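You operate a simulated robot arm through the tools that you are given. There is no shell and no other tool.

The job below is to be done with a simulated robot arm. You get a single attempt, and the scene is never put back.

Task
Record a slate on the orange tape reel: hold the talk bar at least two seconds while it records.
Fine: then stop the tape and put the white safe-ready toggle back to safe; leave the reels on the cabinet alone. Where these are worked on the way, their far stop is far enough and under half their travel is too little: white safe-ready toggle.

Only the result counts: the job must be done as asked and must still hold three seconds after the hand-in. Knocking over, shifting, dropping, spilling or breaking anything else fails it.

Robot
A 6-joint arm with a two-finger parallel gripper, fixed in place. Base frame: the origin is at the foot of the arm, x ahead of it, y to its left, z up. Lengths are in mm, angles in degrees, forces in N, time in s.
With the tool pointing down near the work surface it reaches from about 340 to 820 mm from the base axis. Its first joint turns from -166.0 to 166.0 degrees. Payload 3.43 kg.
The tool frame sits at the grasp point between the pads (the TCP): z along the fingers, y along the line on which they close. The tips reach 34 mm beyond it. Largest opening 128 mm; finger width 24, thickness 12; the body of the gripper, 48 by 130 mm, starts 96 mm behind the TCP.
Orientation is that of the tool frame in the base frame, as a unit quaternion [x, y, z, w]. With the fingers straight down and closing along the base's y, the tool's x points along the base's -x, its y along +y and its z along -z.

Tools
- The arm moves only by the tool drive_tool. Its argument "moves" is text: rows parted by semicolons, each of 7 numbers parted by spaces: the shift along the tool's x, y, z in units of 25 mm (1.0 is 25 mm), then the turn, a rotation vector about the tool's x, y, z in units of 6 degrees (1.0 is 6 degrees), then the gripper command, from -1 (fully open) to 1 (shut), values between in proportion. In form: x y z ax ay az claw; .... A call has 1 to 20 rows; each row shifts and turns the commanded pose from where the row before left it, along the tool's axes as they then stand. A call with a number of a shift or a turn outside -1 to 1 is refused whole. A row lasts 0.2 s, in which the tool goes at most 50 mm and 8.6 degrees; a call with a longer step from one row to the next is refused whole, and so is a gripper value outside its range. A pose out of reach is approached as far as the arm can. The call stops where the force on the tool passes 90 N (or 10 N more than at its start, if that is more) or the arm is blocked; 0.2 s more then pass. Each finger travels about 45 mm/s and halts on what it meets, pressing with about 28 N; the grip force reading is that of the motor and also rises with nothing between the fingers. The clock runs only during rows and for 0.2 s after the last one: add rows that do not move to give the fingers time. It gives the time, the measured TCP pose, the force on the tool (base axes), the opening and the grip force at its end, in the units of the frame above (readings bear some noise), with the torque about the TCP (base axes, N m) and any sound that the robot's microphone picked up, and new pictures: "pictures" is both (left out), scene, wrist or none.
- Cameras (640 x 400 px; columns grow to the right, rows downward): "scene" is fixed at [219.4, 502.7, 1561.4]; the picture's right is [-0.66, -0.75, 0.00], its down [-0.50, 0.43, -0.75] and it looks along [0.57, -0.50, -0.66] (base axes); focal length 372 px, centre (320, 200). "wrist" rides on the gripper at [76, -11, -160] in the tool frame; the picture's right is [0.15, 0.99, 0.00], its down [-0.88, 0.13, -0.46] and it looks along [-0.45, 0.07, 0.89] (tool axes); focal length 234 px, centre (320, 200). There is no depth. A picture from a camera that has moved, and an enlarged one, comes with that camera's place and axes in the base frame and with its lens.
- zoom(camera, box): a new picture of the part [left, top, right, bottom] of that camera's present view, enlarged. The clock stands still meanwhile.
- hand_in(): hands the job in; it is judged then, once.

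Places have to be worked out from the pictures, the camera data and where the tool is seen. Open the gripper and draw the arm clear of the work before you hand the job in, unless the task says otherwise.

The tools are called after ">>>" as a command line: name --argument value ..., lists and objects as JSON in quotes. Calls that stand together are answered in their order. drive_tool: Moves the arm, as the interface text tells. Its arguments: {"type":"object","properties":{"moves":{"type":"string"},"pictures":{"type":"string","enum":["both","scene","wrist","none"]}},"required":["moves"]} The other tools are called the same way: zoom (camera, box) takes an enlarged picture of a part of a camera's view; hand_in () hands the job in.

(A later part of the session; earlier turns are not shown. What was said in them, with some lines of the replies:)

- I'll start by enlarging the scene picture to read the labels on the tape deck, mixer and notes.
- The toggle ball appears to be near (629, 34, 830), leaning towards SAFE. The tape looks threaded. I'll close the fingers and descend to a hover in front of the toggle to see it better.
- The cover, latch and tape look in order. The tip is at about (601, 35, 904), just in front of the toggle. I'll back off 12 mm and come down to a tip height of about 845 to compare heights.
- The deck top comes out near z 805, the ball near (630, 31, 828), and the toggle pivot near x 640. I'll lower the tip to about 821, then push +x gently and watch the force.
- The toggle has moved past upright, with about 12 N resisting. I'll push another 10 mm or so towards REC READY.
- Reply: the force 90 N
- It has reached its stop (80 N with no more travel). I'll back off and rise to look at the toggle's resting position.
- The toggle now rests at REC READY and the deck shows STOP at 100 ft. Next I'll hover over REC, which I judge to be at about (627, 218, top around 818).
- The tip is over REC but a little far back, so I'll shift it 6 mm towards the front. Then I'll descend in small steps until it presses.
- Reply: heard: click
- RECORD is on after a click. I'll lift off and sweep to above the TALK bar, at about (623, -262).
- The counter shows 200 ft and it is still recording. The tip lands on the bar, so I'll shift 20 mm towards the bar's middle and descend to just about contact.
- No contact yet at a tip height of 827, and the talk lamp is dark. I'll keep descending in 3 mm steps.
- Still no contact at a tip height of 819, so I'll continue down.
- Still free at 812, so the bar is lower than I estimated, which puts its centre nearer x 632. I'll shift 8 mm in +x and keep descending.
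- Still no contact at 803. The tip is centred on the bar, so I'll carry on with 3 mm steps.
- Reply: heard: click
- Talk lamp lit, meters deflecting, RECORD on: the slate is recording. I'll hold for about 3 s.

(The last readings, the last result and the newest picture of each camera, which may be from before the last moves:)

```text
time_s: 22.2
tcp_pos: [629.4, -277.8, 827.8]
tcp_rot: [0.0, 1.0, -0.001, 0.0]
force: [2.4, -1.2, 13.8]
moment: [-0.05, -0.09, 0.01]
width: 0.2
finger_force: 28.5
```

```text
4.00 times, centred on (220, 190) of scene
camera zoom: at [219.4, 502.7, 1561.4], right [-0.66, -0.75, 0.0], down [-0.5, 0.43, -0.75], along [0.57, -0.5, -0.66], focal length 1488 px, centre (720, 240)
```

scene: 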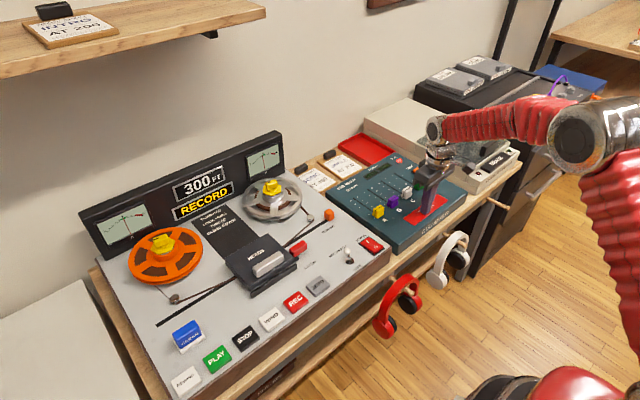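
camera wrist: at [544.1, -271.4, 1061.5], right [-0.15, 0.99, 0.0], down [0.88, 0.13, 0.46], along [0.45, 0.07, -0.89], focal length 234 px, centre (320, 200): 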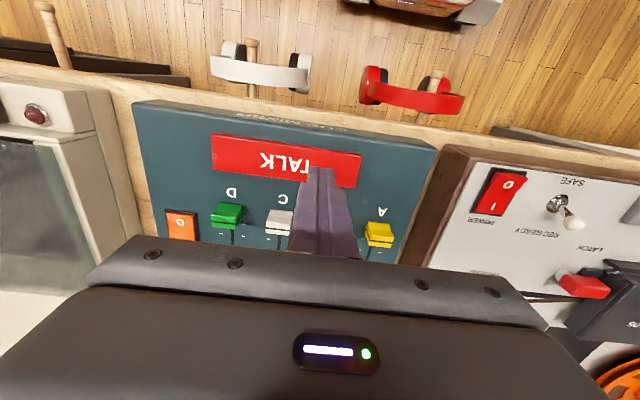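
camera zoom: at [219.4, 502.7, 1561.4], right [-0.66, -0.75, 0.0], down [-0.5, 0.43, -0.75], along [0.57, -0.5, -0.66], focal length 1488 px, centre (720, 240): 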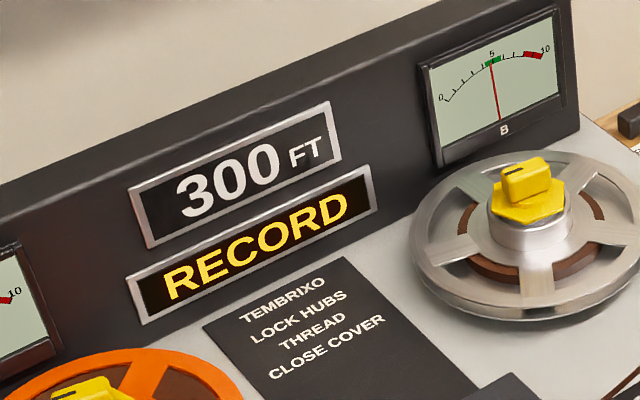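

The talk bar was held for over 3 s while recording. Now I'll release it and sweep to the STOP key near (622, 353).

>>> drive_tool --moves "0 0 -1 0 0 0 1;0 0 -1 0 0 0 1;0 1 -1 0 0 0 1;0 1 -1 0 0 0 1;0 1 0 0 0 0 1;0 1 0 0 0 0 1;0 1 0 0 0 0 1;0 1 0 0 0 0 1;0 1 0 0 0 0 1;0 1 0 0 0 0 1;0 1 0 0 0 0 1;0 1 0 0 0 0 1;0 1 0 0 0 0 1;0 1 0 0 0 0 1;0 1 0 0 0 0 1;0 1 0 0 0 0 1;0 1 0 0 0 0 1;0 1 0 0 0 0 1;0 1 0 0 0 0 1;0 1 0 0 0 0 1" --pictures "none"

>>> drive_tool --moves "0 1 0 0 0 0 1;0 1 0 0 0 0 1;0 1 0 0 0 0 1;0 1 0 0 0 0 1;0 1 0 0 0 0 1;0.15 1 0.4 0 0 0 1;0.1 1 0.4 0 0 0 1;0 0.24 0.6 0 0 0 1;0 0 0.6 0 0 0 1"

>>> zoom --camera "wrist" --box '[160, 100, 480, 300]'

>>> zoom --camera "scene" --box '[180, 270, 320, 370]'

```text
time_s: 26.4
tcp_pos: [627.6, 172.7, 926.2]
tcp_rot: [0.001, 1.0, -0.001, 0.0]
force: [-0.4, -0.5, 0.1]
moment: [-0.01, 0.01, 0.01]
width: 0.0
finger_force: 27.6
```

```text
time_s: 28.4
tcp_pos: [622.7, 352.6, 877.8]
tcp_rot: [0.001, 1.0, 0.0, 0.001]
force: [-1.0, 0.3, -0.2]
moment: [0.0, 0.02, 0.03]
width: 0.2
finger_force: 27.9
camera wrist: at [546.0, 340.3, 1037.2], right [-0.15, 0.99, 0.0], down [0.88, 0.13, 0.46], along [0.45, 0.07, -0.89], focal length 234 px, centre (320, 200)
```

scene: 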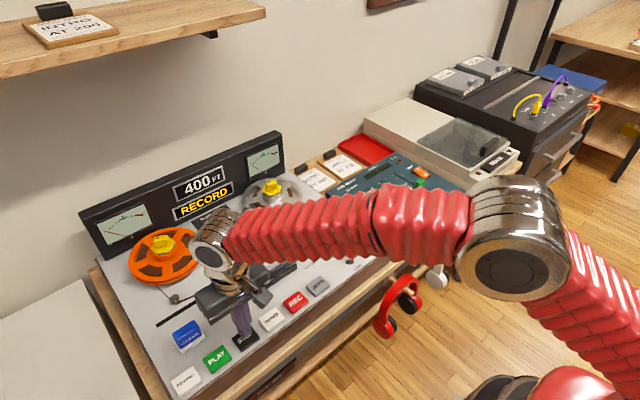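
wrist: 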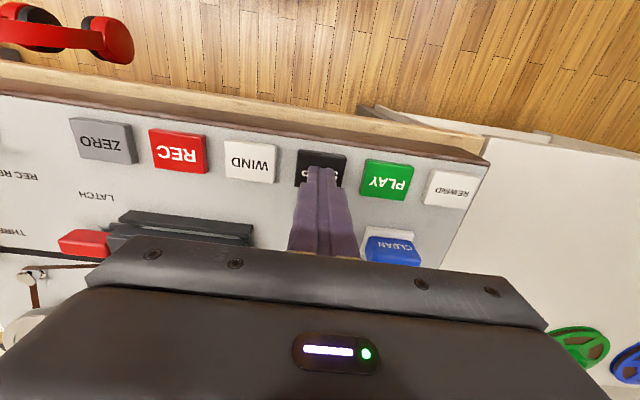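

```text
2.00 times, centred on (320, 200) of wrist
camera zoom: at [546.0, 340.3, 1037.2], right [-0.15, 0.99, 0.0], down [0.88, 0.13, 0.46], along [0.45, 0.07, -0.89], focal length 468 px, centre (320, 200)
```

zoom: 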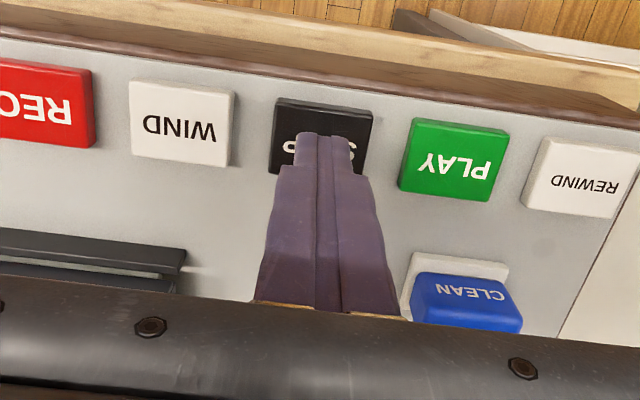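

```text
4.00 times, centred on (250, 320) of scene
camera zoom: at [219.4, 502.7, 1561.4], right [-0.66, -0.75, 0.0], down [-0.5, 0.43, -0.75], along [0.57, -0.5, -0.66], focal length 1488 px, centre (600, -280)
```

zoom: 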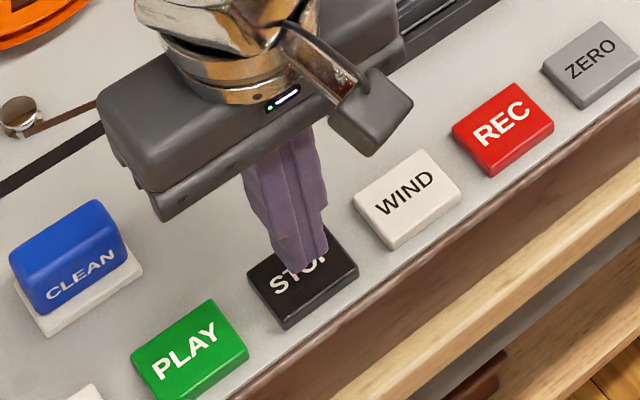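

The tip sits over STOP. I'll press to the same depth that worked for REC (TCP about 851), coming forward a few mm.

>>> drive_tool --moves "0.12 0 0.3 0 0 0 1;0 0 0.3 0 0 0 1;0 0 0.2 0 0 0 1;0 0 0.14 0 0 0 1;0 0 0.14 0 0 0 1" --pictures "scene"

>>> zoom --camera "scene" --box '[140, 140, 300, 240]'

```text
time_s: 29.6
tcp_pos: [620.7, 353.7, 850.6]
tcp_rot: [0.0, 1.0, 0.0, 0.0]
force: [0.0, -1.4, 2.3]
moment: [-0.03, -0.06, 0.02]
width: 0.1
finger_force: 28.2
heard: click
```

scene: 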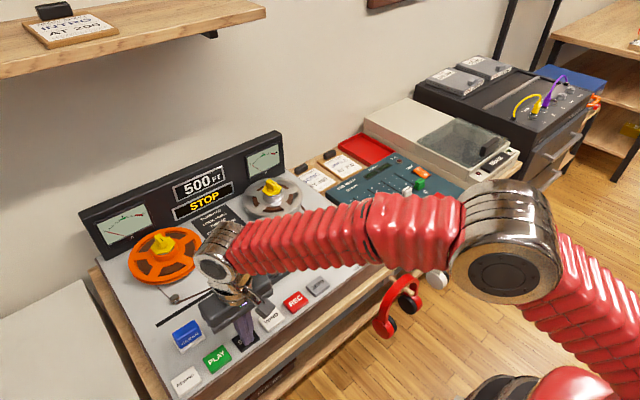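

```text
4.00 times, centred on (220, 190) of scene
camera zoom: at [219.4, 502.7, 1561.4], right [-0.66, -0.75, 0.0], down [-0.5, 0.43, -0.75], along [0.57, -0.5, -0.66], focal length 1488 px, centre (720, 240)
```

zoom: 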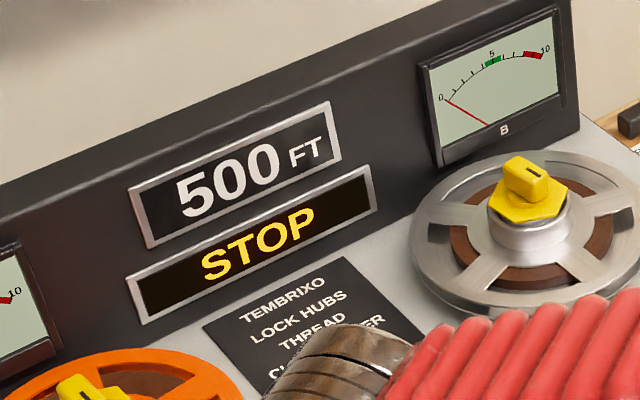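

The tape is stopped at 500 ft. Now I'll travel to a point behind the toggle, about (684, 31), to pull it back to SAFE.

>>> drive_tool --moves "0 0 -1 0 0 0 1;0 0 -1 0 0 0 1;0 0 -1 0 0 0 1;0 -1 0 0 0 0 1;0 -1 0 0 0 0 1;0 -1 0 0 0 0 1;0 -1 0 0 0 0 1;0 -1 0 0 0 0 1;0 -1 0 0 0 0 1;0 -1 0 0 0 0 1;-0.35 -1 0 0 0 0 1;-0.4 -1 0 0 0 0 1;-0.45 -1 0 0 0 0 1;-0.45 -1 0 0 0 0 1;-0.45 -1 0 0 0 0 1;-0.45 -0.9 0 0 0 0 1;0 0 0.5 0 0 0 1;0 0 0.5 0 0 0 1;0 0 0 0 0 0 1"

>>> zoom --camera "scene" --box '[310, 210, 400, 280]'

>>> zoom --camera "wrist" --box '[240, 100, 400, 200]'

```text
time_s: 33.6
tcp_pos: [683.5, 30.9, 900.5]
tcp_rot: [0.0, 1.0, 0.0, -0.001]
force: [-0.9, 0.1, 0.2]
moment: [-0.03, 0.0, 0.03]
width: 0.0
finger_force: 28.3
camera wrist: at [606.6, 17.8, 1060.0], right [-0.15, 0.99, 0.0], down [0.88, 0.13, 0.46], along [0.45, 0.07, -0.89], focal length 234 px, centre (320, 200)
```

scene: 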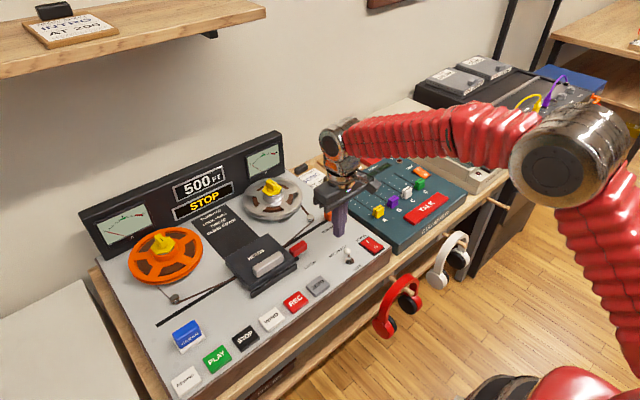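
wrist: 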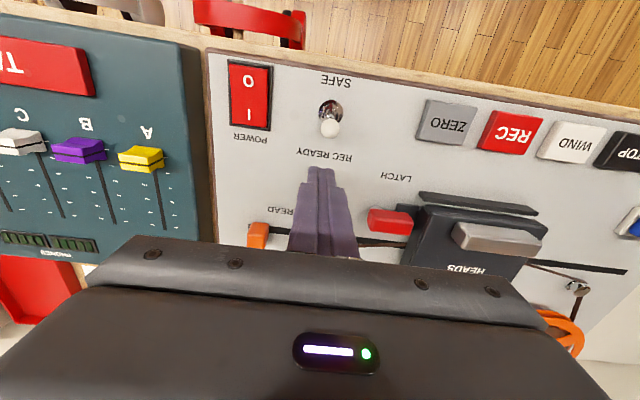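

```text
5.71 times, centred on (355, 245) of scene
camera zoom: at [219.4, 502.7, 1561.4], right [-0.66, -0.75, 0.0], down [-0.5, 0.43, -0.75], along [0.57, -0.5, -0.66], focal length 2126 px, centre (120, -57)
```

zoom: 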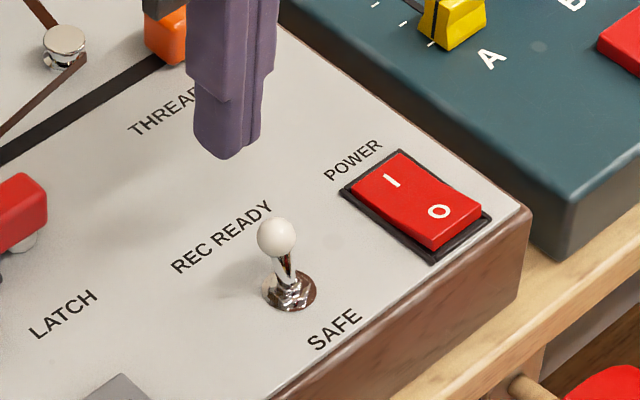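

```text
4.00 times, centred on (320, 150) of wrist
camera zoom: at [606.6, 17.8, 1060.0], right [-0.15, 0.99, 0.0], down [0.88, 0.13, 0.46], along [0.45, 0.07, -0.89], focal length 937 px, centre (320, 400)
```

zoom: 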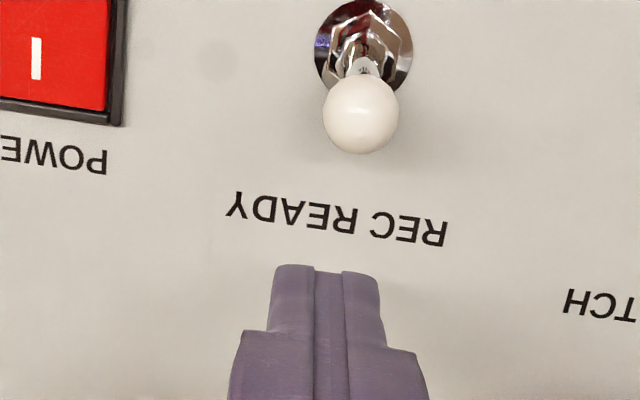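

The ball is at about (647, 34, 828), 16 mm in front of the tip's near face. I'll descend to the previous working height and push -x to about x 655.

>>> drive_tool --moves "0 0.1 0.7 0 0 0 1;0 0 0.7 0 0 0 1;0 0 0.46 0 0 0 1;0 0 0 0 0 0 1;0.3 0 0 0 0 0 1;0.3 0 0 0 0 0 1;0.3 0 0 0 0 0 1;0.2 0 0 0 0 0 1" --pictures "wrist"

>>> zoom --camera "scene" --box '[310, 210, 400, 280]'

```text
time_s: 35.4
tcp_pos: [655.6, 33.1, 853.4]
tcp_rot: [0.0, 1.0, 0.0, -0.002]
force: [0.5, -0.5, 0.2]
moment: [-0.01, 0.01, 0.0]
width: 0.2
finger_force: 28.4
camera wrist: at [579.4, 20.1, 1013.3], right [-0.15, 0.99, 0.0], down [0.88, 0.13, 0.45], along [0.45, 0.07, -0.89], focal length 234 px, centre (320, 200)
```

wrist: 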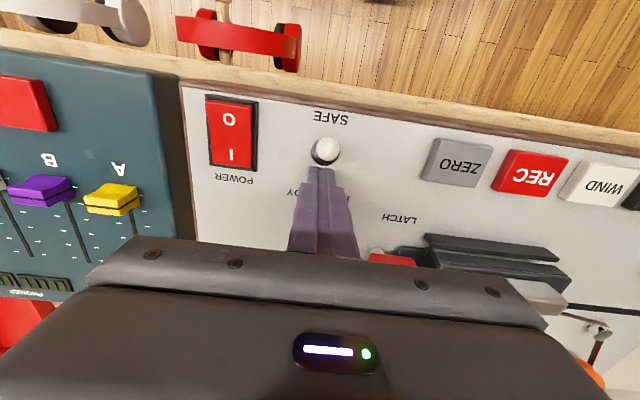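

```text
5.71 times, centred on (355, 245) of scene
camera zoom: at [219.4, 502.7, 1561.4], right [-0.66, -0.75, 0.0], down [-0.5, 0.43, -0.75], along [0.57, -0.5, -0.66], focal length 2126 px, centre (120, -57)
```

zoom: 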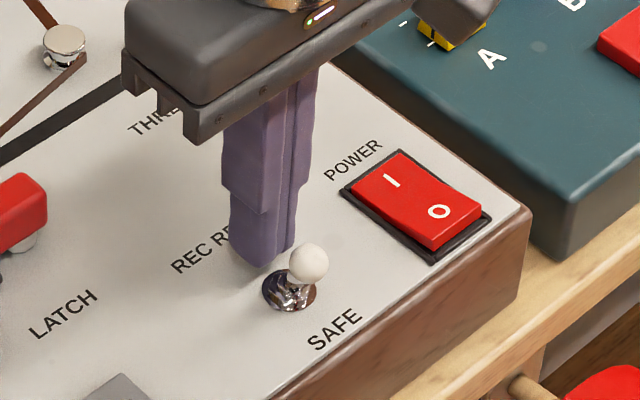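

The toggle has snapped back to exactly its original SAFE position with no residual force. I'll back away, rise, open the gripper and move clear.

>>> drive_tool --moves "-0.5 0 0 0 0 0 1;0 0 -0.8 0 0 0 1;0 0 -1 0 0 0 1;0 0 -1 0 0 0 1;0 0 -1 0 0 0 1;0 0 -1 0 0 0 0;0.8 -0.4 -1 0 0 0 -1;0.8 -0.4 -1 0 0 0 -1;0.8 -0.4 -1 0 0 0 -1;0.8 -0.4 -1 0 0 0 -1;0.8 -0.4 -1 0 0 0 -1;0.8 -0.4 -1 0 0 0 -1;0.8 -0.4 -1 0 0 0 -1;0.8 -0.4 -1 0 0 0 -1;0 0 0 0 0 0 -1;0 0 0 0 0 0 -1"

>>> zoom --camera "scene" --box '[280, 160, 440, 280]'

>>> zoom --camera "scene" --box '[80, 140, 300, 290]'

```text
time_s: 38.8
tcp_pos: [507.1, -47.0, 1173.1]
tcp_rot: [0.0, 1.0, 0.0, 0.0]
force: [-0.9, 0.5, -0.3]
moment: [-0.02, 0.01, 0.03]
width: 127.9
finger_force: 0.0
camera wrist: at [431.4, -60.0, 1333.3], right [-0.15, 0.99, 0.0], down [0.88, 0.13, 0.46], along [0.45, 0.07, -0.89], focal length 234 px, centre (320, 200)
```

scene: 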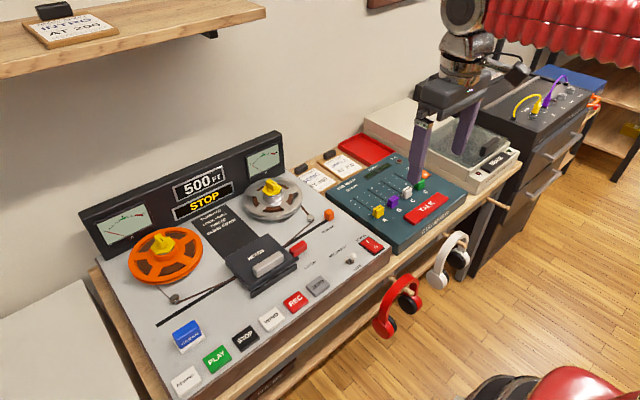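
wrist: 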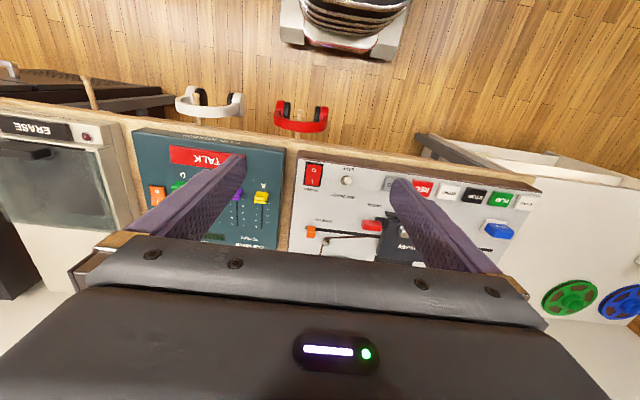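

```text
3.33 times, centred on (360, 220) of scene
camera zoom: at [219.4, 502.7, 1561.4], right [-0.66, -0.75, 0.0], down [-0.5, 0.43, -0.75], along [0.57, -0.5, -0.66], focal length 1240 px, centre (187, 133)
```

zoom: 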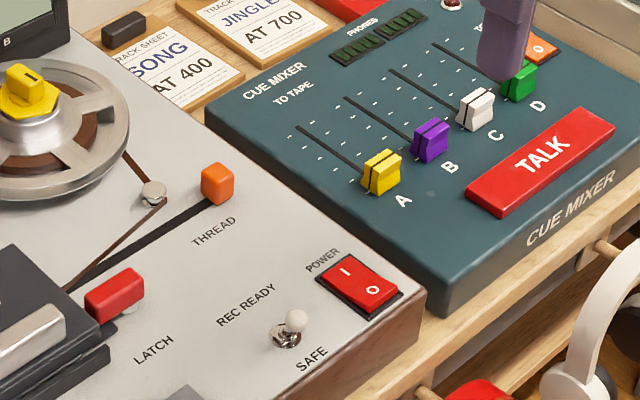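

```text
2.67 times, centred on (190, 215) of scene
camera zoom: at [219.4, 502.7, 1561.4], right [-0.66, -0.75, 0.0], down [-0.5, 0.43, -0.75], along [0.57, -0.5, -0.66], focal length 992 px, centre (667, 160)
```

zoom: 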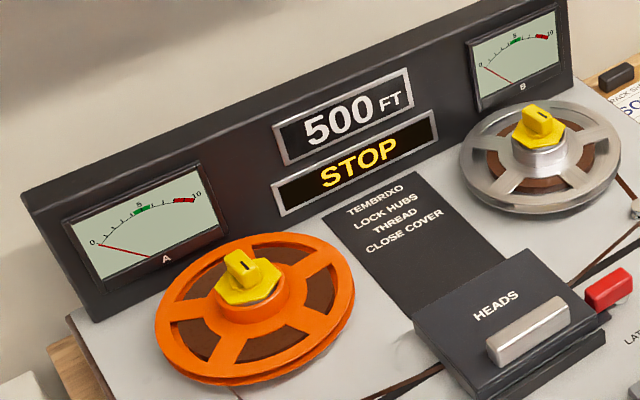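

The deck shows STOP, the toggle is at SAFE and the talk bar is released. The reels on the cabinet are untouched, the gripper is open and the arm is clear, so I'm handing in.

>>> hand_in

```text
The job is handed in.
```

The slate is recorded on the orange reel, and the job is handed in; I haven't seen a verdict on it.

- **Recording:** I set the white toggle to REC READY and pressed REC. I then held the talk bar for a little over 3 s while the display showed RECORD, the talk lamp was lit and the meter moved.
- **Stopped and safe:** I pressed STOP, and the display went back to STOP. The toggle went back to where it started, at SAFE.
- **Tape position:** The tape ran in record from 100 ft to 500 ft, because it kept recording while the arm moved between REC, the talk bar and STOP. The talk itself started at around 200 ft and ended at around 300 ft. The track sheets list INTRO at 200 and SONG at 400. If those tracks are on the orange reel, that stretch was recorded over.
- **Left alone:** I didn't go near the reels on the cabinet. Nothing else was moved or knocked over, and the arm ended clear with the gripper open.
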